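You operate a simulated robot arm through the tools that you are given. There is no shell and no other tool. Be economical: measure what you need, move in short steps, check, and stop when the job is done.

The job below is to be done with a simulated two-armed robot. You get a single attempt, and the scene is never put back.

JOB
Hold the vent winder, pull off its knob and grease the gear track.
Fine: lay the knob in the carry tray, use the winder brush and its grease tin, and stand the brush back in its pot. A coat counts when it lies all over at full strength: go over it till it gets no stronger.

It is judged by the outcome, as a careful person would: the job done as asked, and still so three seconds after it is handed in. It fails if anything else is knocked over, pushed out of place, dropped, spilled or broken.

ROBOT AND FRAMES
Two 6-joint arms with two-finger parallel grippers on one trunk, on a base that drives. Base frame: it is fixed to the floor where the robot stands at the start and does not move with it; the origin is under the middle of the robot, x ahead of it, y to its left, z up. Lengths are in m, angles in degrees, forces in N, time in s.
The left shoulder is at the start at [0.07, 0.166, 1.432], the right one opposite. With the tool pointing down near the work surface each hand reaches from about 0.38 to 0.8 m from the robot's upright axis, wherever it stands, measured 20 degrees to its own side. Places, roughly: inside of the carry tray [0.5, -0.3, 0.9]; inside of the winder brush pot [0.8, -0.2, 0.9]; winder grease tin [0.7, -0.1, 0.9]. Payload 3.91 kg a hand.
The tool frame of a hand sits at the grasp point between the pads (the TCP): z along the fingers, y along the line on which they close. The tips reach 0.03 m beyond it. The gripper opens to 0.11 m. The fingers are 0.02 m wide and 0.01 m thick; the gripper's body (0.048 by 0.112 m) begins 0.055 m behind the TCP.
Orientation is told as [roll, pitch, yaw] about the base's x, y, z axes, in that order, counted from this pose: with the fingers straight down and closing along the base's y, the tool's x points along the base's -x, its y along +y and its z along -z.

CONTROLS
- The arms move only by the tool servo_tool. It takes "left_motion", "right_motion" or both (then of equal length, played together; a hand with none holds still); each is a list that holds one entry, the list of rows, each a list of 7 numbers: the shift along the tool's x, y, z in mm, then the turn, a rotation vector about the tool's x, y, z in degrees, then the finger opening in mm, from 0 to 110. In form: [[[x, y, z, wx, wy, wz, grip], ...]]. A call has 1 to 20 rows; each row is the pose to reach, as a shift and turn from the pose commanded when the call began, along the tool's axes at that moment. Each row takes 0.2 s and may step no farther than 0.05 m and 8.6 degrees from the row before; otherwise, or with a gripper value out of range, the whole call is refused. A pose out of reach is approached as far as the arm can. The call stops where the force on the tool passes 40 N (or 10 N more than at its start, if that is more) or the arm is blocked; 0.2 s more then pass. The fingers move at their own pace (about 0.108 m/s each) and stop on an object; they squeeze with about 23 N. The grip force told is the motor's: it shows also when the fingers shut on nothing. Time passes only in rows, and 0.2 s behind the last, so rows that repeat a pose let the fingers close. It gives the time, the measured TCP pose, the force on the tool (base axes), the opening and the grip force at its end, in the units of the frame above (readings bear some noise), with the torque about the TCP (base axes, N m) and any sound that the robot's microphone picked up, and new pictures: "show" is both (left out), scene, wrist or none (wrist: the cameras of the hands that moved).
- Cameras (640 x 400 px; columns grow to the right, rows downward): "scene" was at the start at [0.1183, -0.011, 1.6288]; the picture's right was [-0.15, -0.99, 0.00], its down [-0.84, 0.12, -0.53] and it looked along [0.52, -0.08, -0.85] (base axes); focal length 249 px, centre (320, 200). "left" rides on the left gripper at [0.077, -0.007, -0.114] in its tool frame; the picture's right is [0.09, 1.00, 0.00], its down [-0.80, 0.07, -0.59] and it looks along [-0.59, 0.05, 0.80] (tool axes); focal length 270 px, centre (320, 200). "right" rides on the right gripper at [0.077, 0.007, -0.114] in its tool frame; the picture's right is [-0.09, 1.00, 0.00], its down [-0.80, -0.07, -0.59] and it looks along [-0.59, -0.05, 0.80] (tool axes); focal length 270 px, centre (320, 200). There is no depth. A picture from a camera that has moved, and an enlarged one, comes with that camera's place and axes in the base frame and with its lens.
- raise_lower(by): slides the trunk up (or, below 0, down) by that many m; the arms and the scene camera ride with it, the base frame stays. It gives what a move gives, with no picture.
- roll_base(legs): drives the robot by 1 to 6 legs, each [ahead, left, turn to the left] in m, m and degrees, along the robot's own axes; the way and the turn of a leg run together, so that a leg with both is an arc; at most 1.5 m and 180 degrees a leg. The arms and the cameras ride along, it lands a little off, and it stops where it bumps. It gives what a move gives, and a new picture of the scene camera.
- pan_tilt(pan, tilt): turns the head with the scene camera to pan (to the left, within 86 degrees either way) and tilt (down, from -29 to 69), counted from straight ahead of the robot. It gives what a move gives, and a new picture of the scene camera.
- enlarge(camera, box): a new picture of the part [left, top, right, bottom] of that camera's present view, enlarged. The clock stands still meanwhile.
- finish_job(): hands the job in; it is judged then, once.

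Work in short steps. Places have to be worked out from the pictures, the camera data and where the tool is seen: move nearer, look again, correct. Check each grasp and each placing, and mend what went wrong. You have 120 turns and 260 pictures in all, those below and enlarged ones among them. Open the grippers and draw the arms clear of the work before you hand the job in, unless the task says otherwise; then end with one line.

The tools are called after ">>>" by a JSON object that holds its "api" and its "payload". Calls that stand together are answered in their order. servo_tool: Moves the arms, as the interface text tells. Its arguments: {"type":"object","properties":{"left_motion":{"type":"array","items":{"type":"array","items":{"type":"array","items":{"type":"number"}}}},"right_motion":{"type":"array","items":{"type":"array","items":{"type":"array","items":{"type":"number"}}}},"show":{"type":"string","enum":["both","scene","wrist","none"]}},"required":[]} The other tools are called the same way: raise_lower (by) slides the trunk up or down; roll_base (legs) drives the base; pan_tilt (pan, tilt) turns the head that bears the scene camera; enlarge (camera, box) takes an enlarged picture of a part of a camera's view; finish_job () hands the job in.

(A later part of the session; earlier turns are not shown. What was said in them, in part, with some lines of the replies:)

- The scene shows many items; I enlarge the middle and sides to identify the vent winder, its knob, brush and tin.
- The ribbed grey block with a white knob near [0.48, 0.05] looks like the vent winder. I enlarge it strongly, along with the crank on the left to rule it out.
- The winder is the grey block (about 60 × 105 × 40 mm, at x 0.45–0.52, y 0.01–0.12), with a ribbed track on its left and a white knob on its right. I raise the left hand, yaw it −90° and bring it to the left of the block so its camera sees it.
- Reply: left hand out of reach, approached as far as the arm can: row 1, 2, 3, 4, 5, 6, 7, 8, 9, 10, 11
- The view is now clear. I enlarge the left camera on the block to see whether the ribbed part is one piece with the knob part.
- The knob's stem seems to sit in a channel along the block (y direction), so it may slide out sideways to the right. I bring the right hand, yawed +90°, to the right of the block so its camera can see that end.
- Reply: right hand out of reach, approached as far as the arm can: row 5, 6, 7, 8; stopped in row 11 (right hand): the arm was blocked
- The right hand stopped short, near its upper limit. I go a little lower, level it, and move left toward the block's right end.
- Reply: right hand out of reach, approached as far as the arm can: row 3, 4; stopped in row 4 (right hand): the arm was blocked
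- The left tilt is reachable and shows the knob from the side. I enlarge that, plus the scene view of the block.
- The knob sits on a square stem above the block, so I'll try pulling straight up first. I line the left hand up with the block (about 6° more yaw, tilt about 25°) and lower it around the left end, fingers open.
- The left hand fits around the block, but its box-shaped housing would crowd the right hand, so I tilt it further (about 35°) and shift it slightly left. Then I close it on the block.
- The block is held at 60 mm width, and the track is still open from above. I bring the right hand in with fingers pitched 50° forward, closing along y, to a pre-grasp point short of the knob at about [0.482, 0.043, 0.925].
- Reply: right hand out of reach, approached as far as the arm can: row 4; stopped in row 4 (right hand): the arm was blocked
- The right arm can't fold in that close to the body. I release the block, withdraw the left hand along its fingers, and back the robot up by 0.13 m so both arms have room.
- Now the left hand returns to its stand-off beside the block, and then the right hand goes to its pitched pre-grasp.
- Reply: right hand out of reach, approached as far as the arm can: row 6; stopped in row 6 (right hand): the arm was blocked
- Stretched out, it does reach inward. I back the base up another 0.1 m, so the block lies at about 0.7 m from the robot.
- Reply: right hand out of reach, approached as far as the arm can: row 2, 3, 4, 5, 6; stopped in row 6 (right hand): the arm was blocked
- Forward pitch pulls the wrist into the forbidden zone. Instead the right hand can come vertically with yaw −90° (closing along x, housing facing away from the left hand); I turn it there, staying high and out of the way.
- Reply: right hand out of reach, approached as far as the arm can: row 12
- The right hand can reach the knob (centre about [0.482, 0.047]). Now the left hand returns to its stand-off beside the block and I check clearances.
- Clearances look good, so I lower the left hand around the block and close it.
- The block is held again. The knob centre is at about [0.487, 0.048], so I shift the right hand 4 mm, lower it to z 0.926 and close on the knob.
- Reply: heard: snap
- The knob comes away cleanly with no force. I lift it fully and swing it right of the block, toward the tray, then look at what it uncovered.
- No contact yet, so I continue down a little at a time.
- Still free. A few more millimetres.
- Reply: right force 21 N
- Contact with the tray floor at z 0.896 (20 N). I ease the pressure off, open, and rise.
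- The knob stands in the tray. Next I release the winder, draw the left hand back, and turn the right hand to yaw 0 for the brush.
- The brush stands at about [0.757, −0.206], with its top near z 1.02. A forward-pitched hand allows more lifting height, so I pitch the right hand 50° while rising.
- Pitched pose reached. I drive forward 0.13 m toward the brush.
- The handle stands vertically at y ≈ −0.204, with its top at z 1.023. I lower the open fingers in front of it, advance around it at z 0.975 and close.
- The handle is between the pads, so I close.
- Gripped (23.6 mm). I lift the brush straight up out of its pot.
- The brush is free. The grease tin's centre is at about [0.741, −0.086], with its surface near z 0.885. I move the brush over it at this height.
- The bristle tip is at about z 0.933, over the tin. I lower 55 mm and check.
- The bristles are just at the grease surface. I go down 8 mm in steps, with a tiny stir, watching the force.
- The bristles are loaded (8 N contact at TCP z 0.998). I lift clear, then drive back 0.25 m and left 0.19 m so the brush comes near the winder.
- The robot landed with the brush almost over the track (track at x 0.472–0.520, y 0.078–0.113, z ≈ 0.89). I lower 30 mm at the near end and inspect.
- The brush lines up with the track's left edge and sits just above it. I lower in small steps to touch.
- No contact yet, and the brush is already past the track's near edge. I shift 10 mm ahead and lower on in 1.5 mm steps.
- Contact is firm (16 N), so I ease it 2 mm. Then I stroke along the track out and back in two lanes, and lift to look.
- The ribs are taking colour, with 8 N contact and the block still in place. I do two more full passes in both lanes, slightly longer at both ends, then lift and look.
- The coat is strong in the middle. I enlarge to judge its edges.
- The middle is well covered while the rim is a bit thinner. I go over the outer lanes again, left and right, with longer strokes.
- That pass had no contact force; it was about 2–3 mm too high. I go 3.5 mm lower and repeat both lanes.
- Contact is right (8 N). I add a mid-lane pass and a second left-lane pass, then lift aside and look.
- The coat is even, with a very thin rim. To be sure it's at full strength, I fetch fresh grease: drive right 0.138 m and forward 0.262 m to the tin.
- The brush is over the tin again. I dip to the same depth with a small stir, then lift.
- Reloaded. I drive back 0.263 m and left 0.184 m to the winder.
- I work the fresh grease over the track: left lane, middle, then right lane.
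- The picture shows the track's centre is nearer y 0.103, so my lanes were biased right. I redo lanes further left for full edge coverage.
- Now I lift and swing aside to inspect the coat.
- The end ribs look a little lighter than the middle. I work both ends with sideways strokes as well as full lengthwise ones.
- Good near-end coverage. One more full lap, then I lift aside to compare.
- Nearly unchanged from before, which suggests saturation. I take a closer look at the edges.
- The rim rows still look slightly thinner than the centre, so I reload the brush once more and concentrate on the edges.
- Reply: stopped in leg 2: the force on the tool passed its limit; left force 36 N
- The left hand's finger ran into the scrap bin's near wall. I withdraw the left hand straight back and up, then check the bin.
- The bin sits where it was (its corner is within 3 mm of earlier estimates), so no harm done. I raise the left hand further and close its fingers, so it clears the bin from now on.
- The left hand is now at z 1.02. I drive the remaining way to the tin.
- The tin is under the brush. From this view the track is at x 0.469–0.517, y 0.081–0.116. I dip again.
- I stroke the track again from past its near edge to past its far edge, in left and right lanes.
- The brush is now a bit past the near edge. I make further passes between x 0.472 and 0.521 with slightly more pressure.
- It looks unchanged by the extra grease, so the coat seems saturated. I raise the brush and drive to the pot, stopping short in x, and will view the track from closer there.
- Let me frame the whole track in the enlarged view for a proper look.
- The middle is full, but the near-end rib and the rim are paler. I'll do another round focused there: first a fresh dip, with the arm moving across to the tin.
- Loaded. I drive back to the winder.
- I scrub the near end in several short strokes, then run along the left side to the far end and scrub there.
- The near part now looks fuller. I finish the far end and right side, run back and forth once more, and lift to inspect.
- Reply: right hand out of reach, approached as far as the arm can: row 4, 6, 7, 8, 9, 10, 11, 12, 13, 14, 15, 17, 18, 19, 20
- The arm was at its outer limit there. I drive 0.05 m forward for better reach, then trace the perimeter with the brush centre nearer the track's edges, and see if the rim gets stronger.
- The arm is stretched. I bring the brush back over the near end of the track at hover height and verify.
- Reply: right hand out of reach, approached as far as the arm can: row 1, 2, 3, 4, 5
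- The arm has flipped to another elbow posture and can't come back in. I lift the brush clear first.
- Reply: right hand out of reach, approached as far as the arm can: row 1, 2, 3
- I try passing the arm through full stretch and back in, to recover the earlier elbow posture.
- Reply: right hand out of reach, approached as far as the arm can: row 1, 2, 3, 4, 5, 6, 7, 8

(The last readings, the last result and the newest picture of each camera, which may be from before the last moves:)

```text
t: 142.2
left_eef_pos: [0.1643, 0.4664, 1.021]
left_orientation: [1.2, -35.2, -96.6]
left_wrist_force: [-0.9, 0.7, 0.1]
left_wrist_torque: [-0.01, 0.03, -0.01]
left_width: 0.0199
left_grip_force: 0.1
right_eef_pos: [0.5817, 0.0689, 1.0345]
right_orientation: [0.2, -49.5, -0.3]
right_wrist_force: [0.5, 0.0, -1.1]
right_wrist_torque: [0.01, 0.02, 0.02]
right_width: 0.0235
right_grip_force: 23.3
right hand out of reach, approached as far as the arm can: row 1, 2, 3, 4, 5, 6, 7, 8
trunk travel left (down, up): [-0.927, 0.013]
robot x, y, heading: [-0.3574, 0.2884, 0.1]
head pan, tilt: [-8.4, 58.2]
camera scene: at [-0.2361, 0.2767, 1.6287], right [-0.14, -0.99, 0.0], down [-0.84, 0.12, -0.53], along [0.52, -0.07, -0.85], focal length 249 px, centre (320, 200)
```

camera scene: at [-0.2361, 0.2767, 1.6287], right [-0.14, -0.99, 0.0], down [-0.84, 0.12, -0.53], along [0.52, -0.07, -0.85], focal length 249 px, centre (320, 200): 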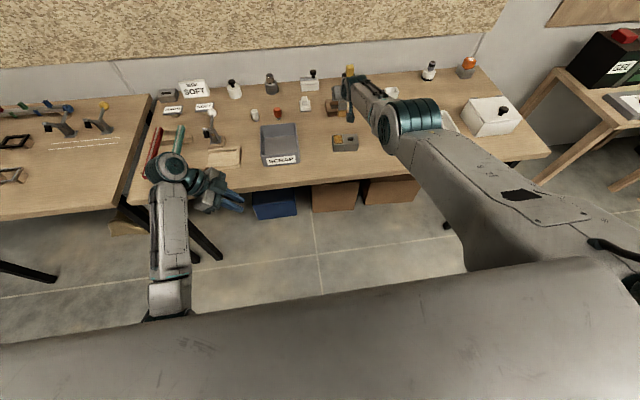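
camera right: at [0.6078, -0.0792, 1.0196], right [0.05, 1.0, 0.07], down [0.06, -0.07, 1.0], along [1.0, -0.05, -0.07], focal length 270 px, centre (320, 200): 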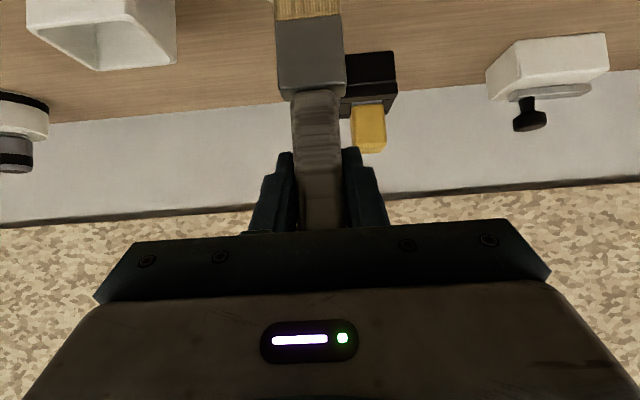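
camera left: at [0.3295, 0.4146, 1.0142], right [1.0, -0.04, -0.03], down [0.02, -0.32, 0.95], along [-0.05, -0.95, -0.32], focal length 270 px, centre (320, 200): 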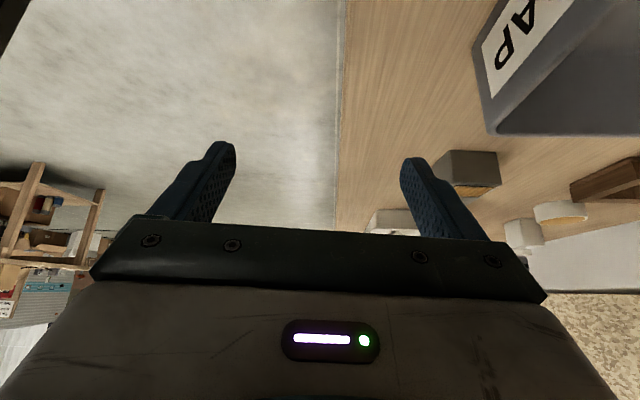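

The elbow is in a raised posture that blocks forward-pitched poses closer in. I unwind it the way it first came right: turn the hand toward vertical while moving right, keeping the brush clear.

>>> {"api": "servo_tool", "payload": {"right_motion": [[[10, -14, -6, 0, 7, 0, 5], [20, -28, -12, 0, 14, 0, 5], [31, -42, -18, 0, 21, 0, 5], [42, -56, -24, 0, 28, 0, 5], [53, -70, -30, 0, 35, 0, 5], [64, -84, -36, 0, 42, 0, 5], [74, -100, -42, 0, 50, 0, 5], [74, -120, -42, 0, 50, 0, 5], [74, -140, -42, 0, 50, 0, 5]]], "show": "scene"}}

```text
t: 144.2
left_eef_pos: [0.1642, 0.4666, 1.0203]
left_orientation: [1.1, -35.2, -96.6]
left_wrist_force: [0.3, 0.0, 0.6]
left_wrist_torque: [0.03, 0.02, -0.01]
left_width: 0.0202
left_grip_force: 0.0
right_eef_pos: [0.4407, -0.0643, 1.016]
right_orientation: [0.2, 0.4, 0.0]
right_wrist_force: [-0.7, 0.3, -0.6]
right_wrist_torque: [0.0, -0.02, 0.0]
right_width: 0.0233
right_grip_force: 22.4
right hand out of reach, approached as far as the arm can: row 3, 4, 5, 6, 7, 8, 9
trunk travel left (down, up): [-0.927, 0.013]
robot x, y, heading: [-0.353, 0.2863, 0.0]
head pan, tilt: [-8.4, 58.2]
camera scene: at [-0.2366, 0.2756, 1.6288], right [-0.14, -0.99, 0.0], down [-0.84, 0.12, -0.53], along [0.52, -0.07, -0.85], focal length 249 px, centre (320, 200)
```

scene: 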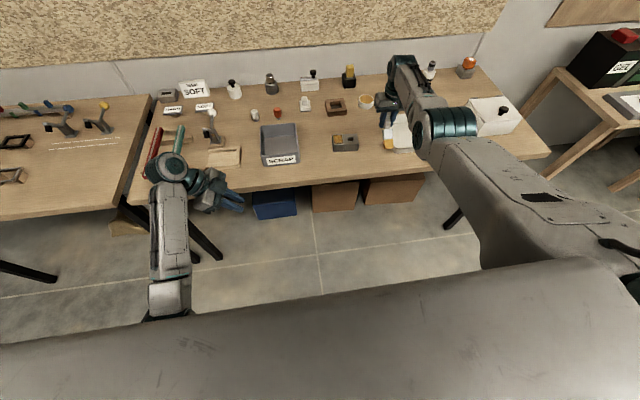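

Vertical now. I pull the hand back toward the robot to let the elbow drop into its usual posture.

>>> {"api": "servo_tool", "payload": {"right_motion": [[[20, 0, 8, 0, 0, 0, 5], [40, 0, 16, 0, 0, 0, 5], [60, 0, 24, 0, 0, 0, 5], [80, 0, 30, 0, 0, 0, 5], [100, 0, 30, 0, 0, 0, 5], [120, 0, 30, 0, 0, 0, 5]]], "show": "scene"}}

```text
t: 145.7
left_eef_pos: [0.1625, 0.4662, 1.0227]
left_orientation: [1.2, -35.2, -96.6]
left_wrist_force: [-0.9, 0.8, -0.6]
left_wrist_torque: [-0.03, 0.02, -0.01]
left_width: 0.0202
left_grip_force: 0.0
right_eef_pos: [0.3189, -0.0647, 0.9876]
right_orientation: [0.2, 0.3, -0.1]
right_wrist_force: [0.1, 0.1, -1.3]
right_wrist_torque: [0.02, -0.01, 0.01]
right_width: 0.0234
right_grip_force: 23.2
trunk travel left (down, up): [-0.927, 0.013]
robot x, y, heading: [-0.3574, 0.2896, 0.1]
head pan, tilt: [-8.4, 58.2]
camera scene: at [-0.2373, 0.2763, 1.6289], right [-0.14, -0.99, 0.0], down [-0.84, 0.12, -0.53], along [0.52, -0.07, -0.85], focal length 249 px, centre (320, 200)
```

scene: 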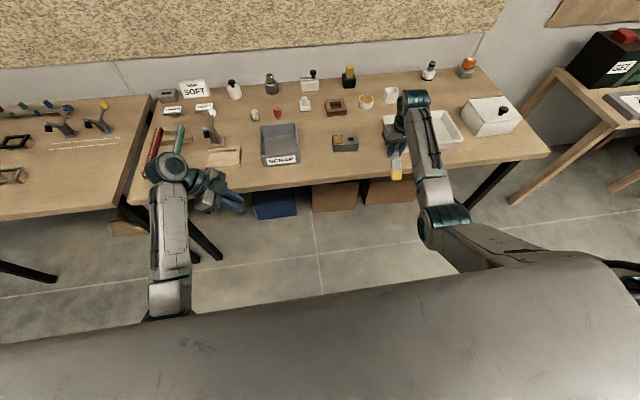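

The elbow is back down. I pitch the hand 50° forward again, as I did the first time.

>>> {"api": "servo_tool", "payload": {"right_motion": [[[-12, 12, -8, 0, -7, 0, 5], [-25, 25, -18, 0, -14, 0, 5], [-38, 40, -28, 0, -21, 0, 5], [-50, 55, -38, 0, -28, 0, 5], [-62, 70, -47, 0, -35, 0, 5], [-74, 80, -54, 0, -42, 0, 5], [-85, 90, -60, 0, -50, 0, 5]]], "show": "scene"}}

>>> {"api": "enlarge", "payload": {"camera": "scene", "box": [325, 120, 365, 155]}}

```text
t: 147.2
left_eef_pos: [0.1649, 0.4663, 1.0211]
left_orientation: [1.2, -35.2, -96.7]
left_wrist_force: [0.1, -0.2, 0.6]
left_wrist_torque: [0.01, 0.01, -0.01]
left_width: 0.0199
left_grip_force: 0.1
right_eef_pos: [0.4075, 0.0239, 1.0474]
right_orientation: [0.3, -49.7, -0.3]
right_wrist_force: [-0.7, 0.4, -0.2]
right_wrist_torque: [0.01, 0.0, 0.01]
right_width: 0.0236
right_grip_force: 23.4
trunk travel left (down, up): [-0.927, 0.013]
robot x, y, heading: [-0.3543, 0.2892, 0.2]
head pan, tilt: [-8.4, 58.2]
camera scene: at [-0.2363, 0.277, 1.6288], right [-0.14, -0.99, 0.0], down [-0.84, 0.12, -0.53], along [0.52, -0.07, -0.85], focal length 249 px, centre (320, 200)
```

scene: 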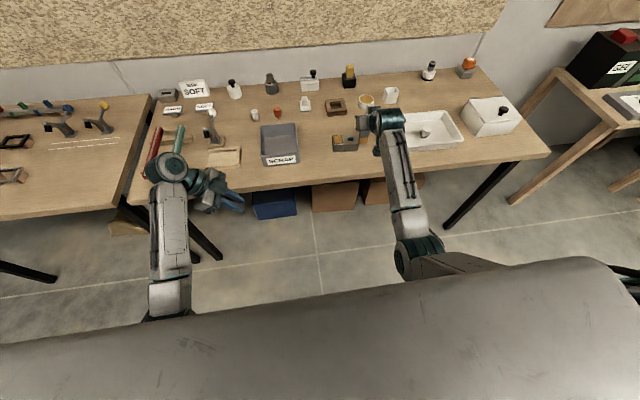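

```text
11.43 times, centred on (345, 138) of scene
camera zoom: at [-0.2363, 0.277, 1.6288], right [-0.14, -0.99, 0.0], down [-0.84, 0.12, -0.53], along [0.52, -0.07, -0.85], focal length 2846 px, centre (34, 914)
```

zoom: 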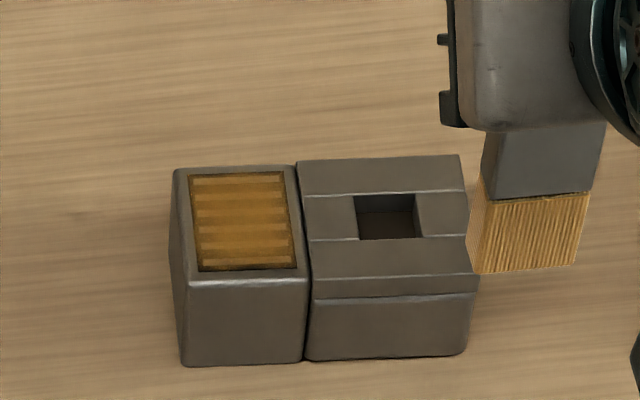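

Recovered. Now I trace the whole perimeter with the brush centred closer to each edge, at the same contact height.

>>> {"api": "servo_tool", "payload": {"right_motion": [[[-16, 40, 23, 0, 0, 0, 5], [-32, 80, 45.7, 0, 0, 0, 5], [-18, 80, 57, 0, 0, 0, 5], [-5.1, 80, 68.2, 0, 0, 0, 5], [-5.1, 88, 68.2, 0, 0, 0, 5], [-5.1, 72, 68.2, 0, 0, 0, 5], [-9.6, 72, 73.6, 0, 0, 0, 5], [-9.6, 88, 73.6, 0, 0, 0, 5], [-16, 87, 81.2, 0, 0, 0, 5], [-22.4, 86, 88.9, 0, 0, 0, 5], [-28.9, 85, 96.6, 0, 0, 0, 5], [-35.3, 84, 104.2, 0, 0, 0, 5], [-40.4, 83, 110.4, 0, 0, 0, 5], [-40.4, 67, 110.4, 0, 0, 0, 5], [-35.3, 68, 104.2, 0, 0, 0, 5], [-28.9, 69, 96.6, 0, 0, 0, 5], [-22.4, 70, 88.9, 0, 0, 0, 5], [-16, 71, 81.2, 0, 0, 0, 5], [-9.6, 72, 73.6, 0, 0, 0, 5], [-5.1, 80, 68.2, 0, 0, 0, 5]]], "show": "none"}}

>>> {"api": "enlarge", "payload": {"camera": "scene", "box": [325, 115, 365, 150]}}

```text
t: 151.4
left_eef_pos: [0.1646, 0.4668, 1.0202]
left_orientation: [1.1, -35.2, -96.6]
left_wrist_force: [-0.5, -0.4, 0.0]
left_wrist_torque: [0.02, -0.03, 0.02]
left_width: 0.0201
left_grip_force: 0.1
right_eef_pos: [0.4632, 0.1032, 1.0091]
right_orientation: [0.1, -49.7, -0.3]
right_wrist_force: [0.2, 0.2, -0.6]
right_wrist_torque: [0.04, 0.01, -0.02]
right_width: 0.0235
right_grip_force: 23.3
trunk travel left (down, up): [-0.927, 0.013]
robot x, y, heading: [-0.3534, 0.2862, 0.1]
head pan, tilt: [-8.4, 58.2]
```

```text
11.43 times, centred on (345, 132) of scene
camera zoom: at [-0.2364, 0.2773, 1.6288], right [-0.14, -0.99, 0.0], down [-0.84, 0.12, -0.53], along [0.52, -0.08, -0.85], focal length 2846 px, centre (34, 971)
```

zoom: 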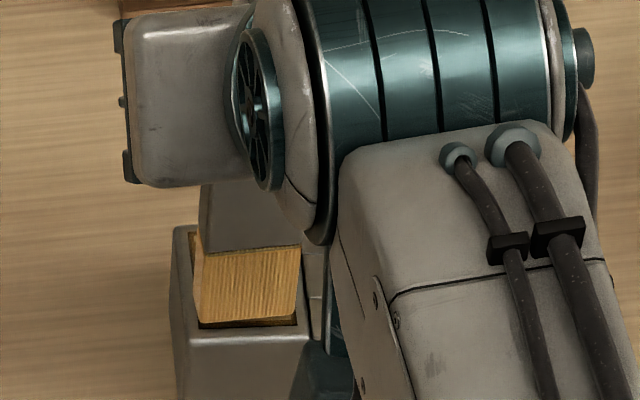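

The brush has tipped slightly in the grip, so that pass was without contact. I move back 5 mm and lower 2.5 mm, checking force.

>>> {"api": "servo_tool", "payload": {"right_motion": [[[3.2, 0, -3.8, 0, 0, 0, 5], [5.1, 0, -2.2, 0, 0, 0, 5], [5.1, 0, -2.2, 0, 0, 0, 5]]], "show": "none"}}

>>> {"api": "enlarge", "payload": {"camera": "right", "box": [180, 0, 460, 230]}}

```text
t: 152.2
left_eef_pos: [0.1649, 0.4659, 1.0211]
left_orientation: [1.2, -35.2, -96.5]
left_wrist_force: [0.3, 0.1, 0.3]
left_wrist_torque: [-0.03, 0.0, 0.01]
left_width: 0.0202
left_grip_force: 0.1
right_eef_pos: [0.4572, 0.1034, 1.0038]
right_orientation: [0.1, -49.7, -0.3]
right_wrist_force: [-1.0, -0.1, -0.8]
right_wrist_torque: [0.03, -0.02, 0.01]
right_width: 0.0235
right_grip_force: 23.0
trunk travel left (down, up): [-0.927, 0.013]
robot x, y, heading: [-0.3563, 0.289, 0.3]
head pan, tilt: [-8.4, 58.2]
```

```text
1.74 times, centred on (320, 115) of right
camera zoom: at [0.3205, 0.1101, 1.0192], right [0.06, 1.0, 0.07], down [0.07, -0.07, 1.0], along [1.0, -0.05, -0.07], focal length 470 px, centre (320, 348)
```

zoom: 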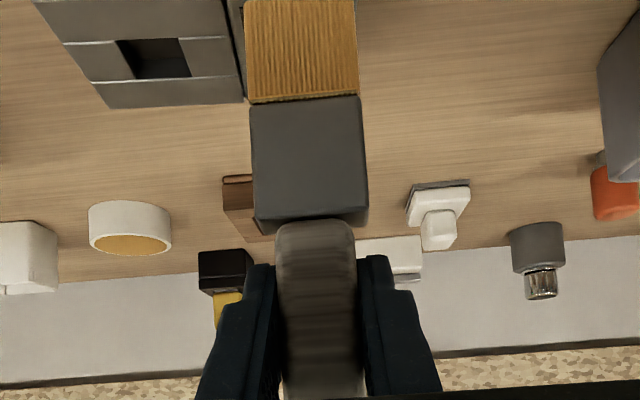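

No contact yet even lower. I look closely at where the bristles are relative to the block.

>>> {"api": "enlarge", "payload": {"camera": "scene", "box": [330, 120, 362, 148]}}

>>> {"api": "enlarge", "payload": {"camera": "right", "box": [200, 0, 440, 100]}}

```text
14.29 times, centred on (346, 134) of scene
camera zoom: at [-0.2359, 0.2767, 1.6287], right [-0.14, -0.99, 0.0], down [-0.84, 0.12, -0.53], along [0.52, -0.07, -0.85], focal length 3558 px, centre (-51, 1143)
```

zoom: 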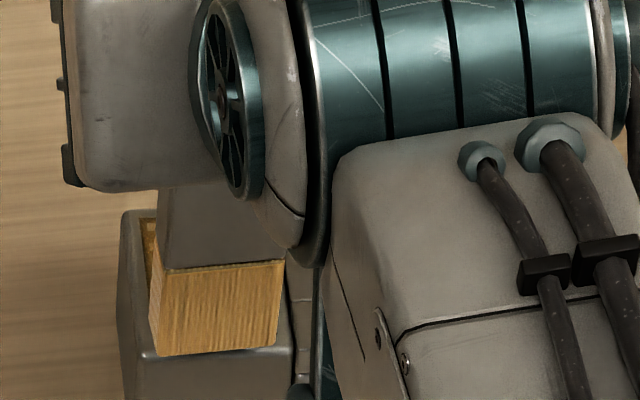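

```text
2.67 times, centred on (320, 50) of right
camera zoom: at [0.3205, 0.1101, 1.0192], right [0.06, 1.0, 0.07], down [0.07, -0.07, 1.0], along [1.0, -0.05, -0.07], focal length 721 px, centre (320, 600)
```

zoom: 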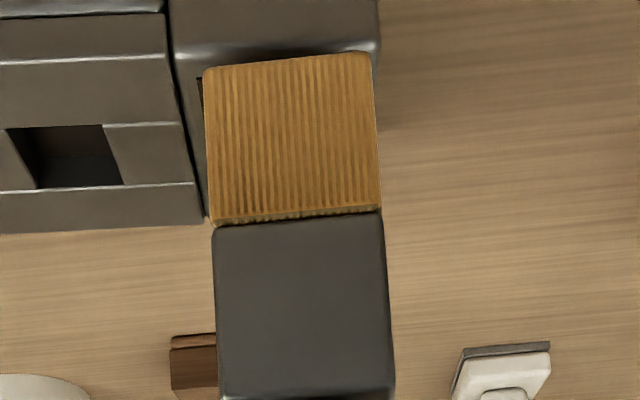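

The two views together put the bristle tip at z ≈ 0.907, so the brush has slid about 20 mm up in the grip, which is harmless. I shift forward a bit and lower until contact.

>>> {"api": "servo_tool", "payload": {"right_motion": [[[0, 0, 11, 0, 0, 0, 5], [4.9, 0, 15.9, 0, 0, 0, 5], [7.2, 0, 17.8, 0, 0, 0, 5], [7.2, 0, 17.8, 0, 0, 0, 5]]], "show": "none"}}

```text
t: 153.2
left_eef_pos: [0.1621, 0.4664, 1.0237]
left_orientation: [1.5, -35.2, -96.7]
left_wrist_force: [-0.1, -0.6, 0.6]
left_wrist_torque: [0.01, 0.01, 0.01]
left_width: 0.0202
left_grip_force: 0.1
right_eef_pos: [0.4634, 0.1031, 0.9913]
right_orientation: [0.2, -50.1, -0.2]
right_wrist_force: [1.2, -1.3, 20.7]
right_wrist_torque: [-0.13, -0.15, -0.04]
right_width: 0.0236
right_grip_force: 22.8
trunk travel left (down, up): [-0.927, 0.013]
robot x, y, heading: [-0.3556, 0.282, 0.2]
head pan, tilt: [-8.4, 58.2]
```

Contact again (21 N). I ease 4 mm and trace the perimeter, ending with a centre stroke.

>>> {"api": "servo_tool", "payload": {"right_motion": [[[-3.1, 0, -2.6, 0, 0, 0, 5], [-3.1, 8, -2.6, 0, 0, 0, 5], [-3.1, -8, -2.6, 0, 0, 0, 5], [-7.6, -8, 2.8, 0, 0, 0, 5], [-7.6, 8, 2.8, 0, 0, 0, 5], [-14, 7, 10.4, 0, 0, 0, 5], [-20.5, 6, 18.1, 0, 0, 0, 5], [-26.9, 5, 25.7, 0, 0, 0, 5], [-33.3, 4, 33.4, 0, 0, 0, 5], [-37.8, 3, 38.8, 0, 0, 0, 5], [-37.8, -13, 38.8, 0, 0, 0, 5], [-33.3, -12, 33.4, 0, 0, 0, 5], [-26.9, -11, 25.7, 0, 0, 0, 5], [-20.5, -10, 18.1, 0, 0, 0, 5], [-14, -9, 10.4, 0, 0, 0, 5], [-7.6, -8, 2.8, 0, 0, 0, 5], [-3.1, 0, -2.6, 0, 0, 0, 5], [-14, -1, 10.4, 0, 0, 0, 5], [-26.9, -3, 25.7, 0, 0, 0, 5], [-37.8, -5, 38.8, 0, 0, 0, 5]]], "show": "none"}}

>>> {"api": "enlarge", "payload": {"camera": "scene", "box": [330, 115, 362, 145]}}

```text
t: 157.4
left_eef_pos: [0.1652, 0.4653, 1.0215]
left_orientation: [1.3, -35.2, -96.6]
left_wrist_force: [-0.7, 0.1, 0.4]
left_wrist_torque: [-0.01, 0.0, 0.02]
left_width: 0.0202
left_grip_force: 0.0
right_eef_pos: [0.5187, 0.0969, 0.9913]
right_orientation: [0.2, -49.7, -0.3]
right_wrist_force: [-0.5, -0.9, -1.0]
right_wrist_torque: [0.01, -0.01, 0.04]
right_width: 0.0236
right_grip_force: 22.8
trunk travel left (down, up): [-0.927, 0.013]
robot x, y, heading: [-0.3581, 0.2858, 0.0]
head pan, tilt: [-8.4, 58.2]
```

```text
13.33 times, centred on (346, 130) of scene
camera zoom: at [-0.2359, 0.2769, 1.6287], right [-0.14, -0.99, 0.0], down [-0.84, 0.12, -0.53], along [0.52, -0.07, -0.85], focal length 3321 px, centre (-27, 1133)
```

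zoom: 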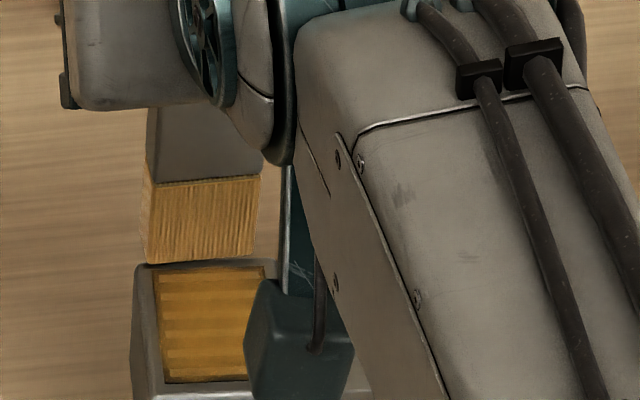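

The brush tip now leads the TCP by about 8 mm, so it ran past the far edge. I lift aside and look at the coat before deciding.

>>> {"api": "servo_tool", "payload": {"right_motion": [[[-14, 0, -12, 0, 0, 0, 5], [-20, -40, -17, 0, 0, 0, 5], [-10, -75, -29, 0, 0, 0, 5], [-10, -75, -29, 0, 0, 0, 5]]], "show": "none"}}

>>> {"api": "enlarge", "payload": {"camera": "scene", "box": [332, 126, 352, 142]}}

```text
t: 158.4
left_eef_pos: [0.1651, 0.467, 1.0213]
left_orientation: [1.2, -35.3, -96.6]
left_wrist_force: [-0.3, 0.3, -0.9]
left_wrist_torque: [-0.02, 0.0, -0.02]
left_width: 0.0201
left_grip_force: 0.2
right_eef_pos: [0.5041, 0.0253, 1.0172]
right_orientation: [0.1, -49.7, -0.2]
right_wrist_force: [0.0, 0.9, -0.8]
right_wrist_torque: [-0.02, 0.0, -0.02]
right_width: 0.0235
right_grip_force: 22.7
trunk travel left (down, up): [-0.927, 0.013]
robot x, y, heading: [-0.3501, 0.2893, 0.2]
head pan, tilt: [-8.4, 58.2]
```

```text
16.00 times, centred on (342, 134) of scene
camera zoom: at [-0.2362, 0.2786, 1.6288], right [-0.14, -0.99, 0.0], down [-0.84, 0.12, -0.53], along [0.52, -0.08, -0.85], focal length 3985 px, centre (-32, 1256)
```

zoom: 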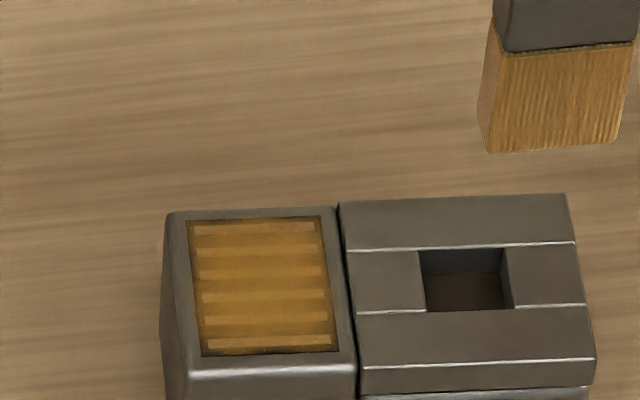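

No visible change at the rim, but the last pass may have had little contact since the brush slid. I do one verified-contact pass: approach the near end and lower in steps.

>>> {"api": "servo_tool", "payload": {"right_motion": [[[11, 26, -8, 0, 0, 0, 5], [22, 52, -15, 0, 0, 0, 5], [33, 79, -20.6, 0, 0, 0, 5], [40, 79, -15, 0, 0, 0, 5], [43.7, 79, -11.6, 0, 0, 0, 5], [43.7, 79, -11.6, 0, 0, 0, 5]]], "show": "none"}}

```text
t: 159.8
left_eef_pos: [0.164, 0.4666, 1.0212]
left_orientation: [1.1, -35.2, -96.7]
left_wrist_force: [-0.4, 0.3, 0.6]
left_wrist_torque: [0.0, -0.01, 0.0]
left_width: 0.0198
left_grip_force: 0.1
right_eef_pos: [0.4683, 0.1023, 0.9914]
right_orientation: [0.1, -49.8, -0.3]
right_wrist_force: [-0.8, 0.6, 0.2]
right_wrist_torque: [-0.01, -0.01, -0.01]
right_width: 0.0236
right_grip_force: 23.2
trunk travel left (down, up): [-0.927, 0.013]
robot x, y, heading: [-0.3545, 0.2867, 0.2]
head pan, tilt: [-8.4, 58.2]
```

>>> {"api": "servo_tool", "payload": {"right_motion": [[[1.5, 0, 1.3, 0, 0, 0, 5], [3.1, 0, 2.6, 0, 0, 0, 5], [3.1, 0, 2.6, 0, 0, 0, 5]]], "show": "none"}}

```text
t: 160.7
left_eef_pos: [0.1626, 0.4672, 1.0213]
left_orientation: [1.4, -35.3, -96.5]
left_wrist_force: [-0.1, -0.5, 0.5]
left_wrist_torque: [0.0, -0.01, 0.01]
left_width: 0.0198
left_grip_force: 0.0
right_eef_pos: [0.467, 0.1019, 0.9902]
right_orientation: [0.4, -50.0, -0.3]
right_wrist_force: [3.0, -0.1, 11.8]
right_wrist_torque: [-0.08, -0.22, -0.01]
right_width: 0.0235
right_grip_force: 22.7
trunk travel left (down, up): [-0.927, 0.013]
robot x, y, heading: [-0.3566, 0.2861, -0.0]
head pan, tilt: [-8.4, 58.2]
```

12 N contact. I trace the perimeter at this depth, easing only 1 mm.

>>> {"api": "servo_tool", "payload": {"right_motion": [[[-0.8, 8, -0.6, 0, 0, 0, 5], [-0.8, -7, -0.6, 0, 0, 0, 5], [-4, -7, 3.2, 0, 0, 0, 5], [-4, 9, 3.2, 0, 0, 0, 5], [-0.8, 9, -0.6, 0, 0, 0, 5], [-9.8, 8, 10.1, 0, 0, 0, 5], [-16.2, 7, 17.8, 0, 0, 0, 5], [-22.7, 6, 25.4, 0, 0, 0, 5], [-29.1, 5, 33.1, 0, 0, 0, 5], [-34.2, 4, 39.2, 0, 0, 0, 5], [-34.2, -4, 39.2, 0, 0, 0, 5], [-34.2, -12, 39.2, 0, 0, 0, 5], [-29.1, -11, 33.1, 0, 0, 0, 5], [-22.7, -10, 25.4, 0, 0, 0, 5], [-16.2, -9, 17.8, 0, 0, 0, 5], [-9.8, -8, 10.1, 0, 0, 0, 5], [-4, -7, 3.2, 0, 0, 0, 5], [-0.8, -7, -0.6, 0, 0, 0, 5], [-0.8, 0, -0.6, 0, 0, 0, 5]]], "show": "none"}}

>>> {"api": "servo_tool", "payload": {"right_motion": [[[-9.8, 0, 10.1, 0, 0, 0, 5], [-22.7, -2, 25.4, 0, 0, 0, 5], [-34.2, -3, 39.2, 0, 0, 0, 5], [-50, -3, 26, 0, 0, 0, 5], [-60, -40, 17, 0, 0, 0, 5], [-60, -80, 17, 0, 0, 0, 5], [-60, -80, 17, 0, 0, 0, 5]]], "show": "none"}}

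>>> {"api": "enlarge", "payload": {"camera": "scene", "box": [332, 126, 352, 142]}}

```text
t: 164.7
left_eef_pos: [0.1635, 0.4653, 1.0223]
left_orientation: [1.5, -35.2, -96.8]
left_wrist_force: [-0.9, 0.1, 1.1]
left_wrist_torque: [-0.01, -0.02, -0.02]
left_width: 0.0203
left_grip_force: 0.0
right_eef_pos: [0.4662, 0.0993, 0.991]
right_orientation: [0.1, -49.6, -0.2]
right_wrist_force: [-0.7, -4.1, 9.4]
right_wrist_torque: [-0.35, 0.1, -0.02]
right_width: 0.0236
right_grip_force: 22.7
trunk travel left (down, up): [-0.927, 0.013]
robot x, y, heading: [-0.3545, 0.2863, 0.3]
head pan, tilt: [-8.4, 58.2]
```

```text
t: 166.2
left_eef_pos: [0.1645, 0.4681, 1.0203]
left_orientation: [1.1, -35.3, -96.5]
left_wrist_force: [-0.4, 0.0, 0.2]
left_wrist_torque: [-0.01, -0.02, 0.02]
left_width: 0.02
left_grip_force: 0.1
right_eef_pos: [0.5203, 0.0255, 1.0257]
right_orientation: [0.1, -49.6, -0.2]
right_wrist_force: [-0.6, -0.1, -0.9]
right_wrist_torque: [-0.04, 0.03, -0.02]
right_width: 0.0237
right_grip_force: 23.1
trunk travel left (down, up): [-0.927, 0.013]
robot x, y, heading: [-0.3526, 0.2884, 0.2]
head pan, tilt: [-8.4, 58.2]
```

```text
16.00 times, centred on (342, 134) of scene
camera zoom: at [-0.2353, 0.2784, 1.6287], right [-0.14, -0.99, 0.0], down [-0.84, 0.12, -0.53], along [0.52, -0.08, -0.85], focal length 3985 px, centre (-32, 1256)
```

zoom: 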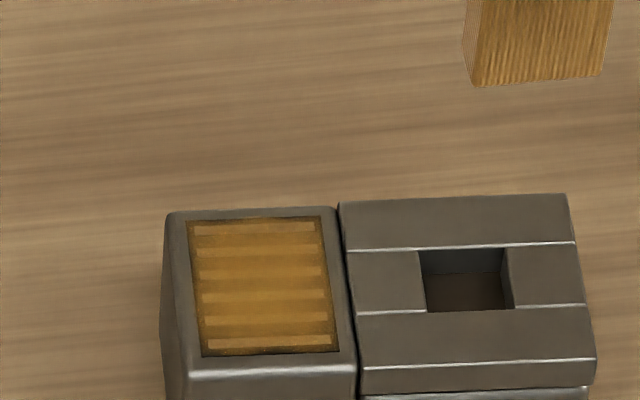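

Identical with confirmed contact, so the coat is at full strength. Now I raise the brush and drive to its pot.

>>> {"api": "servo_tool", "payload": {"right_motion": [[[-12, 0, -10, 0, 0, 0, 5], [-25, 0, -21, 0, 0, 0, 5]]], "show": "none"}}

>>> {"api": "roll_base", "payload": {"legs": [[0, -0.23, 0], [0.225, 0, 0]]}}

>>> {"api": "enlarge", "payload": {"camera": "scene", "box": [300, 80, 400, 165]}}

>>> {"api": "enlarge", "payload": {"camera": "right", "box": [180, 0, 460, 230]}}

```text
t: 166.8
left_eef_pos: [0.1639, 0.4665, 1.0209]
left_orientation: [1.2, -35.2, -96.7]
left_wrist_force: [1.0, -0.6, -1.1]
left_wrist_torque: [-0.04, 0.01, -0.03]
left_width: 0.0203
left_grip_force: 0.0
right_eef_pos: [0.5187, 0.0214, 1.0591]
right_orientation: [0.2, -49.6, -0.3]
right_wrist_force: [0.2, 0.4, -0.5]
right_wrist_torque: [0.0, -0.01, 0.01]
right_width: 0.0235
right_grip_force: 23.4
trunk travel left (down, up): [-0.927, 0.013]
robot x, y, heading: [-0.3562, 0.289, 0.3]
head pan, tilt: [-8.4, 58.2]
```

```text
t: 169.9
left_eef_pos: [0.3902, 0.2349, 1.0224]
left_orientation: [1.4, -35.2, -96.6]
left_wrist_force: [-0.3, 0.1, 1.0]
left_wrist_torque: [0.01, 0.02, 0.01]
left_width: 0.0201
left_grip_force: 0.1
right_eef_pos: [0.746, -0.21, 1.06]
right_orientation: [0.1, -49.8, -0.3]
right_wrist_force: [-0.1, 0.0, -0.7]
right_wrist_torque: [-0.02, 0.01, -0.02]
right_width: 0.0237
right_grip_force: 22.9
trunk travel left (down, up): [-0.927, 0.013]
robot x, y, heading: [-0.1251, 0.0541, 0.1]
head pan, tilt: [-8.4, 58.2]
camera scene: at [-0.0113, 0.0454, 1.6291], right [-0.14, -0.99, 0.0], down [-0.84, 0.12, -0.53], along [0.52, -0.07, -0.85], focal length 249 px, centre (320, 200)
```

scene: 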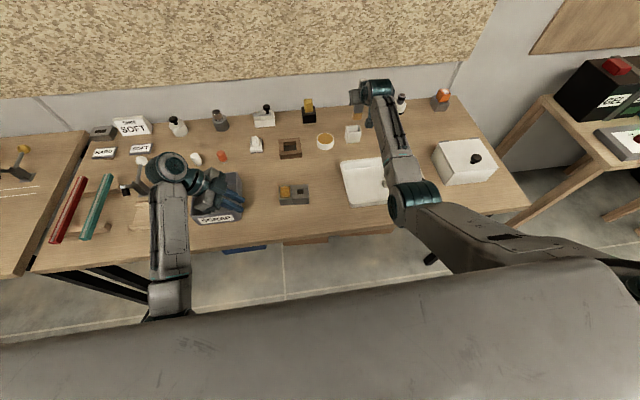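

```text
4.71 times, centred on (350, 122) of scene
camera zoom: at [-0.0113, 0.0454, 1.6291], right [-0.14, -0.99, 0.0], down [-0.84, 0.12, -0.53], along [0.52, -0.07, -0.85], focal length 1172 px, centre (179, 565)
```

zoom: 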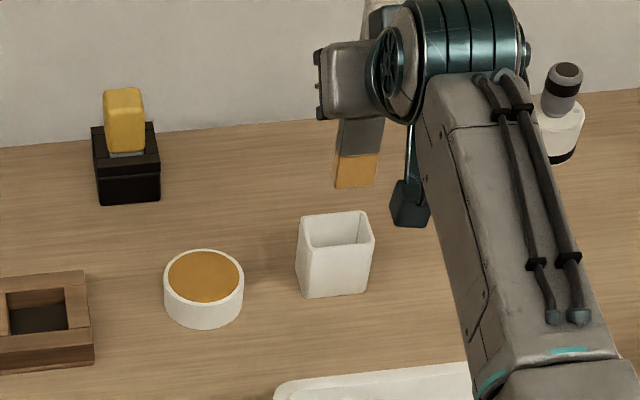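

```text
1.74 times, centred on (320, 115) of right
camera zoom: at [0.6086, -0.2026, 1.0756], right [0.06, 1.0, 0.07], down [0.06, -0.07, 1.0], along [1.0, -0.05, -0.07], focal length 470 px, centre (320, 348)
```

zoom: 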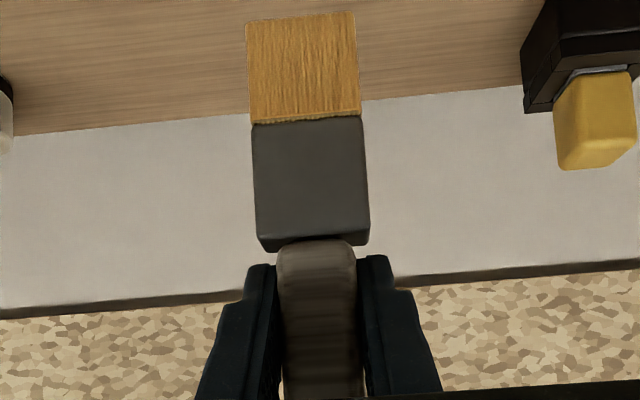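

The brush is above the pot. I align to its original spot [0.7585, −0.2025] and lower to just above the rim to check.

>>> {"api": "servo_tool", "payload": {"right_motion": [[[-8, 7.5, 9.6, 0, 0, 0, 5], [10, 7.5, 25, 0, 0, 0, 5], [22.6, 7.5, 35.3, 0, 0, 0, 5], [22.6, 7.5, 35.3, 0, 0, 0, 5]]], "show": "none"}}

>>> {"api": "enlarge", "payload": {"camera": "scene", "box": [320, 90, 390, 150]}}

>>> {"api": "enlarge", "payload": {"camera": "right", "box": [180, 0, 460, 130]}}

```text
t: 170.9
left_eef_pos: [0.393, 0.2356, 1.0208]
left_orientation: [1.2, -35.1, -96.5]
left_wrist_force: [0.4, -0.4, -1.0]
left_wrist_torque: [-0.01, -0.02, 0.03]
left_width: 0.0201
left_grip_force: 0.1
right_eef_pos: [0.7619, -0.2024, 1.0173]
right_orientation: [0.2, -49.8, -0.2]
right_wrist_force: [0.4, 0.4, -0.3]
right_wrist_torque: [0.03, 0.01, 0.02]
right_width: 0.0234
right_grip_force: 23.5
trunk travel left (down, up): [-0.927, 0.013]
robot x, y, heading: [-0.1288, 0.0553, 0.2]
head pan, tilt: [-8.4, 58.2]
```

```text
6.67 times, centred on (355, 120) of scene
camera zoom: at [-0.0073, 0.0456, 1.6287], right [-0.14, -0.99, 0.0], down [-0.84, 0.12, -0.53], along [0.52, -0.07, -0.85], focal length 1660 px, centre (87, 733)
```

zoom: 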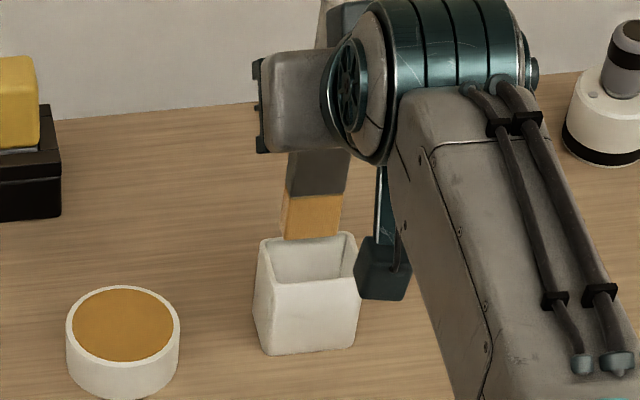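

```text
2.29 times, centred on (320, 65) of right
camera zoom: at [0.6251, -0.1957, 1.0325], right [0.06, 1.0, 0.07], down [0.06, -0.07, 1.0], along [1.0, -0.05, -0.07], focal length 618 px, centre (320, 509)
```

zoom: 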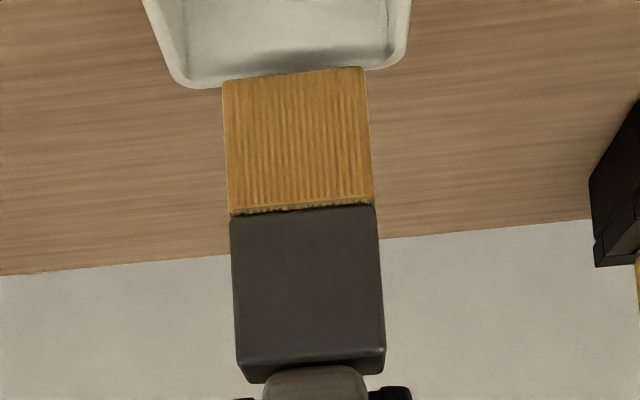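

The brush is well centred in y and about 4 mm too far ahead. I correct and lower into the pot to near its floor.

>>> {"api": "servo_tool", "payload": {"right_motion": [[[3, 0, -3.4, 0, 0, 0, 5], [15, 0, 7, 0, 0, 0, 5], [27, 0, 17, 0, 0, 0, 5], [37, 0, 25.5, 0, 0, 0, 5], [45, 0, 32, 0, 0, 0, 5]]], "show": "none"}}

>>> {"api": "enlarge", "payload": {"camera": "scene", "box": [320, 90, 390, 150]}}

```text
t: 172.1
left_eef_pos: [0.3929, 0.2352, 1.0208]
left_orientation: [1.2, -35.3, -96.5]
left_wrist_force: [0.8, -0.6, 0.2]
left_wrist_torque: [-0.03, 0.0, -0.02]
left_width: 0.0201
left_grip_force: 0.1
right_eef_pos: [0.7556, -0.2026, 0.962]
right_orientation: [0.2, -49.8, -0.3]
right_wrist_force: [-0.5, 0.5, -0.5]
right_wrist_torque: [-0.02, 0.0, 0.0]
right_width: 0.0236
right_grip_force: 22.9
trunk travel left (down, up): [-0.927, 0.013]
robot x, y, heading: [-0.1277, 0.055, 0.4]
head pan, tilt: [-8.4, 58.2]
```

```text
6.67 times, centred on (355, 120) of scene
camera zoom: at [-0.007, 0.0452, 1.6287], right [-0.14, -0.99, 0.0], down [-0.84, 0.12, -0.53], along [0.52, -0.07, -0.85], focal length 1660 px, centre (87, 733)
```

zoom: 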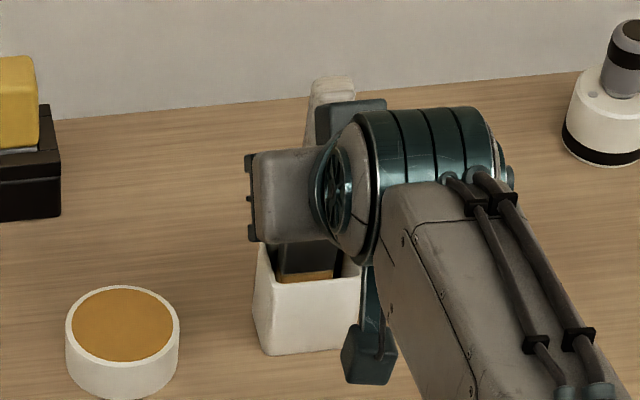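

It's inside the pot without contact. A few more millimetres down.

>>> {"api": "servo_tool", "payload": {"right_motion": [[[3, 0, 2.6, 0, 0, 0, 5], [6, 0, 5, 0, 0, 0, 5], [6, 0, 5, 0, 0, 0, 5]]], "show": "none"}}

```text
t: 172.9
left_eef_pos: [0.3923, 0.2348, 1.021]
left_orientation: [1.2, -35.2, -96.6]
left_wrist_force: [0.2, -0.2, -0.5]
left_wrist_torque: [-0.02, 0.0, 0.0]
left_width: 0.0198
left_grip_force: 0.0
right_eef_pos: [0.7554, -0.2013, 0.955]
right_orientation: [0.1, -49.7, -0.3]
right_wrist_force: [0.1, 0.1, -0.7]
right_wrist_torque: [0.0, 0.02, 0.02]
right_width: 0.0237
right_grip_force: 23.3
trunk travel left (down, up): [-0.927, 0.013]
robot x, y, heading: [-0.126, 0.0529, 0.1]
head pan, tilt: [-8.4, 58.2]
```

>>> {"api": "servo_tool", "payload": {"right_motion": [[[2, 0, 1.7, 0, 0, 0, 5], [4, 0, 3.4, 0, 0, 0, 5], [4, 0, 3.4, 0, 0, 0, 5]]], "show": "none"}}

>>> {"api": "enlarge", "payload": {"camera": "right", "box": [180, 0, 460, 230]}}

```text
t: 173.7
left_eef_pos: [0.3921, 0.2345, 1.0217]
left_orientation: [1.3, -35.2, -96.6]
left_wrist_force: [-0.2, -0.5, -0.3]
left_wrist_torque: [0.01, 0.0, 0.0]
left_width: 0.0199
left_grip_force: 0.1
right_eef_pos: [0.7578, -0.201, 0.9523]
right_orientation: [0.2, -49.8, -0.3]
right_wrist_force: [0.4, 0.2, 3.5]
right_wrist_torque: [-0.04, -0.06, -0.03]
right_width: 0.0236
right_grip_force: 23.3
trunk travel left (down, up): [-0.927, 0.013]
robot x, y, heading: [-0.1226, 0.0537, 0.2]
head pan, tilt: [-8.4, 58.2]
```

```text
1.74 times, centred on (320, 115) of right
camera zoom: at [0.619, -0.1947, 0.967], right [0.06, 1.0, 0.07], down [0.06, -0.07, 1.0], along [1.0, -0.05, -0.07], focal length 470 px, centre (320, 348)
```

zoom: 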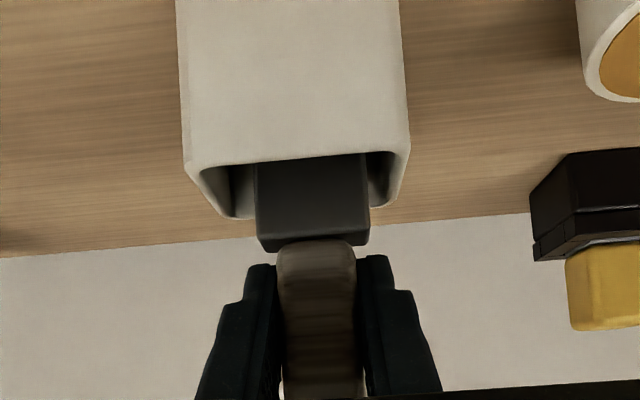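

Floor contact at 3.5 N. I open the fingers and back straight out.

>>> {"api": "servo_tool", "payload": {"right_motion": [[[0, 0, 0, 0, 0, 0, 40], [0, 0, 0, 0, 0, 0, 60], [0, 0, 0, 0, 0, 0, 60], [13, 0, -15, 0, 0, 0, 60], [26, 0, -30, 0, 0, 0, 60], [39, 0, -46, 0, 0, 0, 60], [50, 0, -60, 0, 0, 0, 60], [30, 0, -80, 0, 0, 0, 60], [10, 0, -100, 0, 0, 0, 60]]]}}

>>> {"api": "enlarge", "payload": {"camera": "scene", "box": [290, 80, 420, 190]}}

```text
t: 175.7
left_eef_pos: [0.3927, 0.2352, 1.0206]
left_orientation: [1.1, -35.2, -96.6]
left_wrist_force: [-0.4, 0.4, -0.2]
left_wrist_torque: [0.03, -0.01, -0.02]
left_width: 0.02
left_grip_force: 0.0
right_eef_pos: [0.6722, -0.2032, 1.0063]
right_orientation: [0.3, -49.7, -0.3]
right_wrist_force: [0.6, 0.4, -0.1]
right_wrist_torque: [0.01, 0.0, 0.02]
right_width: 0.06
right_grip_force: 0.1
trunk travel left (down, up): [-0.927, 0.013]
robot x, y, heading: [-0.125, 0.0538, 0.3]
head pan, tilt: [-8.4, 58.2]
camera scene: at [-0.0079, 0.0456, 1.6288], right [-0.14, -0.99, 0.0], down [-0.84, 0.12, -0.53], along [0.52, -0.07, -0.85], focal length 249 px, centre (320, 200)
camera right: at [0.5352, -0.1961, 1.0213], right [0.06, 1.0, 0.07], down [0.06, -0.07, 1.0], along [1.0, -0.05, -0.07], focal length 270 px, centre (320, 200)
```

scene: 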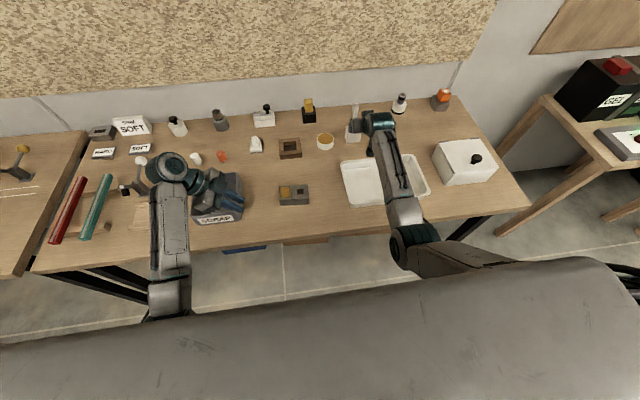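
right: 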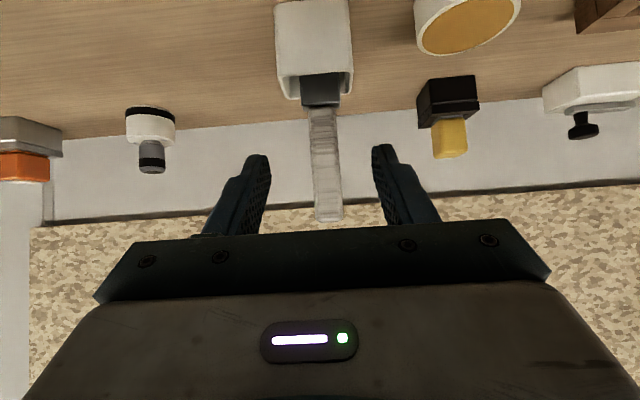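

```text
3.64 times, centred on (355, 135) of scene
camera zoom: at [-0.0079, 0.0456, 1.6288], right [-0.14, -0.99, 0.0], down [-0.84, 0.12, -0.53], along [0.52, -0.07, -0.85], focal length 906 px, centre (193, 436)
```

zoom: 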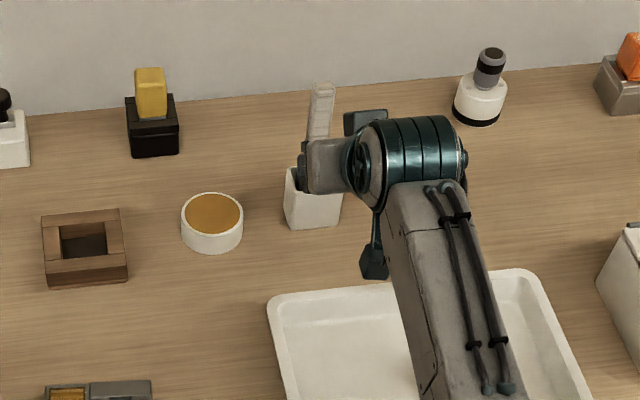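

The brush stands in its pot. I back the robot away from the table and open both grippers, then check the whole scene.

>>> {"api": "roll_base", "payload": {"legs": [[-0.28, 0, 0]]}}

>>> {"api": "servo_tool", "payload": {"left_motion": [[[0, 0, 0, 0, 0, 0, 60], [0, 0, 0, 0, 0, 0, 100], [0, 0, 0, 0, 0, 0, 100]]], "right_motion": [[[0, 0, 0, 0, 0, 0, 80], [0, 0, 0, 0, 0, 0, 100], [0, 0, 0, 0, 0, 0, 100]]], "show": "none"}}

>>> {"api": "enlarge", "payload": {"camera": "scene", "box": [200, 60, 460, 200]}}

```text
t: 177.7
left_eef_pos: [0.1048, 0.2353, 1.0202]
left_orientation: [1.1, -35.3, -96.1]
left_wrist_force: [-0.8, -0.7, -0.3]
left_wrist_torque: [-0.02, 0.03, -0.03]
left_width: 0.02
left_grip_force: 0.0
right_eef_pos: [0.3877, -0.2009, 1.0041]
right_orientation: [0.2, -49.6, 0.0]
right_wrist_force: [-0.5, 0.3, -0.4]
right_wrist_torque: [0.0, -0.02, -0.03]
right_width: 0.0599
right_grip_force: 0.1
trunk travel left (down, up): [-0.927, 0.013]
robot x, y, heading: [-0.4158, 0.055, 0.9]
head pan, tilt: [-8.4, 58.2]
camera scene: at [-0.2929, 0.044, 1.6285], right [-0.14, -0.99, 0.0], down [-0.84, 0.12, -0.53], along [0.52, -0.07, -0.85], focal length 249 px, centre (320, 200)
```

scene: 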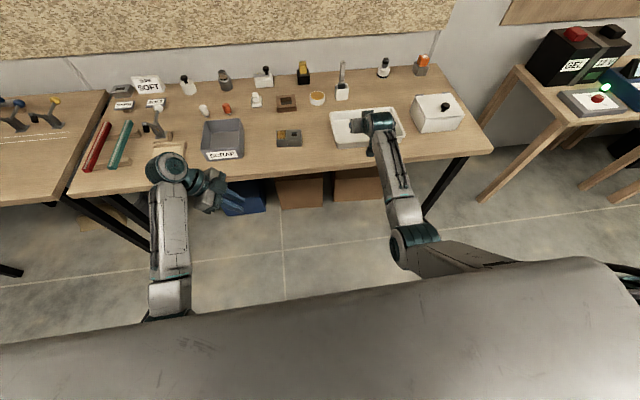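

```text
t: 178.5
left_eef_pos: [0.1033, 0.236, 1.022]
left_orientation: [1.3, -35.2, -96.1]
left_wrist_force: [-1.0, 0.1, 0.5]
left_wrist_torque: [-0.03, 0.02, -0.01]
left_width: 0.0998
left_grip_force: 0.0
right_eef_pos: [0.3854, -0.2001, 1.006]
right_orientation: [0.2, -49.7, 0.1]
right_wrist_force: [0.1, 0.7, 0.3]
right_wrist_torque: [-0.02, 0.01, 0.01]
right_width: 0.0999
right_grip_force: 0.1
trunk travel left (down, up): [-0.927, 0.013]
robot x, y, heading: [-0.4127, 0.0547, 0.7]
head pan, tilt: [-8.4, 58.2]
```

```text
2.46 times, centred on (330, 130) of scene
camera zoom: at [-0.2966, 0.044, 1.6289], right [-0.14, -0.99, 0.0], down [-0.84, 0.12, -0.53], along [0.52, -0.07, -0.85], focal length 613 px, centre (295, 372)
```

zoom: 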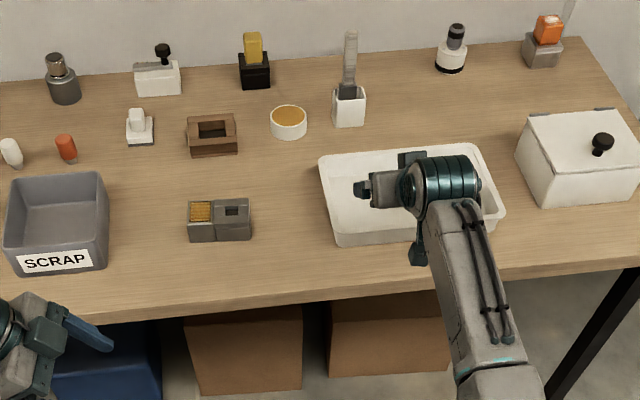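

All is in order. I back off a little further to clear the tray and confirm the knob.

>>> {"api": "roll_base", "payload": {"legs": [[-0.2, 0, 0]]}}

>>> {"api": "enlarge", "payload": {"camera": "scene", "box": [250, 50, 420, 150]}}

```text
t: 180.1
left_eef_pos: [-0.0981, 0.2347, 1.0194]
left_orientation: [1.0, -35.3, -95.8]
left_wrist_force: [0.7, -0.2, -0.3]
left_wrist_torque: [0.01, 0.03, -0.02]
left_width: 0.1
left_grip_force: 0.1
right_eef_pos: [0.1857, -0.2, 1.0039]
right_orientation: [0.1, -49.6, 0.1]
right_wrist_force: [0.3, 0.3, -0.3]
right_wrist_torque: [0.01, 0.03, 0.01]
right_width: 0.1
right_grip_force: 0.1
trunk travel left (down, up): [-0.927, 0.013]
robot x, y, heading: [-0.6132, 0.0519, 0.8]
head pan, tilt: [-8.4, 58.2]
camera scene: at [-0.4953, 0.042, 1.6283], right [-0.13, -0.99, 0.0], down [-0.84, 0.11, -0.52], along [0.52, -0.07, -0.85], focal length 249 px, centre (320, 200)
```

scene: 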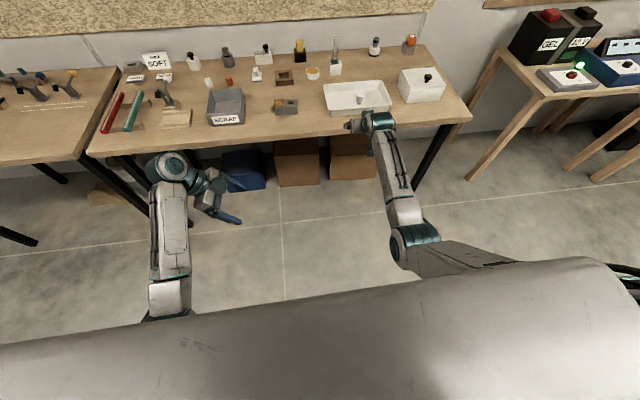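

```text
3.76 times, centred on (335, 100) of scene
camera zoom: at [-0.4953, 0.042, 1.6283], right [-0.13, -0.99, 0.0], down [-0.84, 0.11, -0.52], along [0.52, -0.07, -0.85], focal length 938 px, centre (264, 576)
```

zoom: 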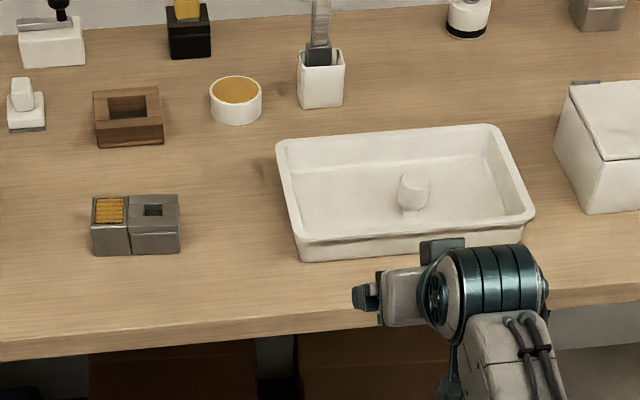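

The knob is in the tray, the track is greased, the brush stands in its pot, and both arms are clear with grippers open. I hand the job in.

>>> {"api": "finish_job", "payload": {}}

```text
The job is handed in.
```

I held the winder and pulled off its knob, which now stands in the carry tray. The gear track is greased until extra passes made no visible difference, though its rim still looks slightly paler than the middle. The brush is back in its pot. The left hand bumped the scrap bin once while driving; the bin did not visibly move. I wasn't holding the winder during the greasing; it stayed in place.
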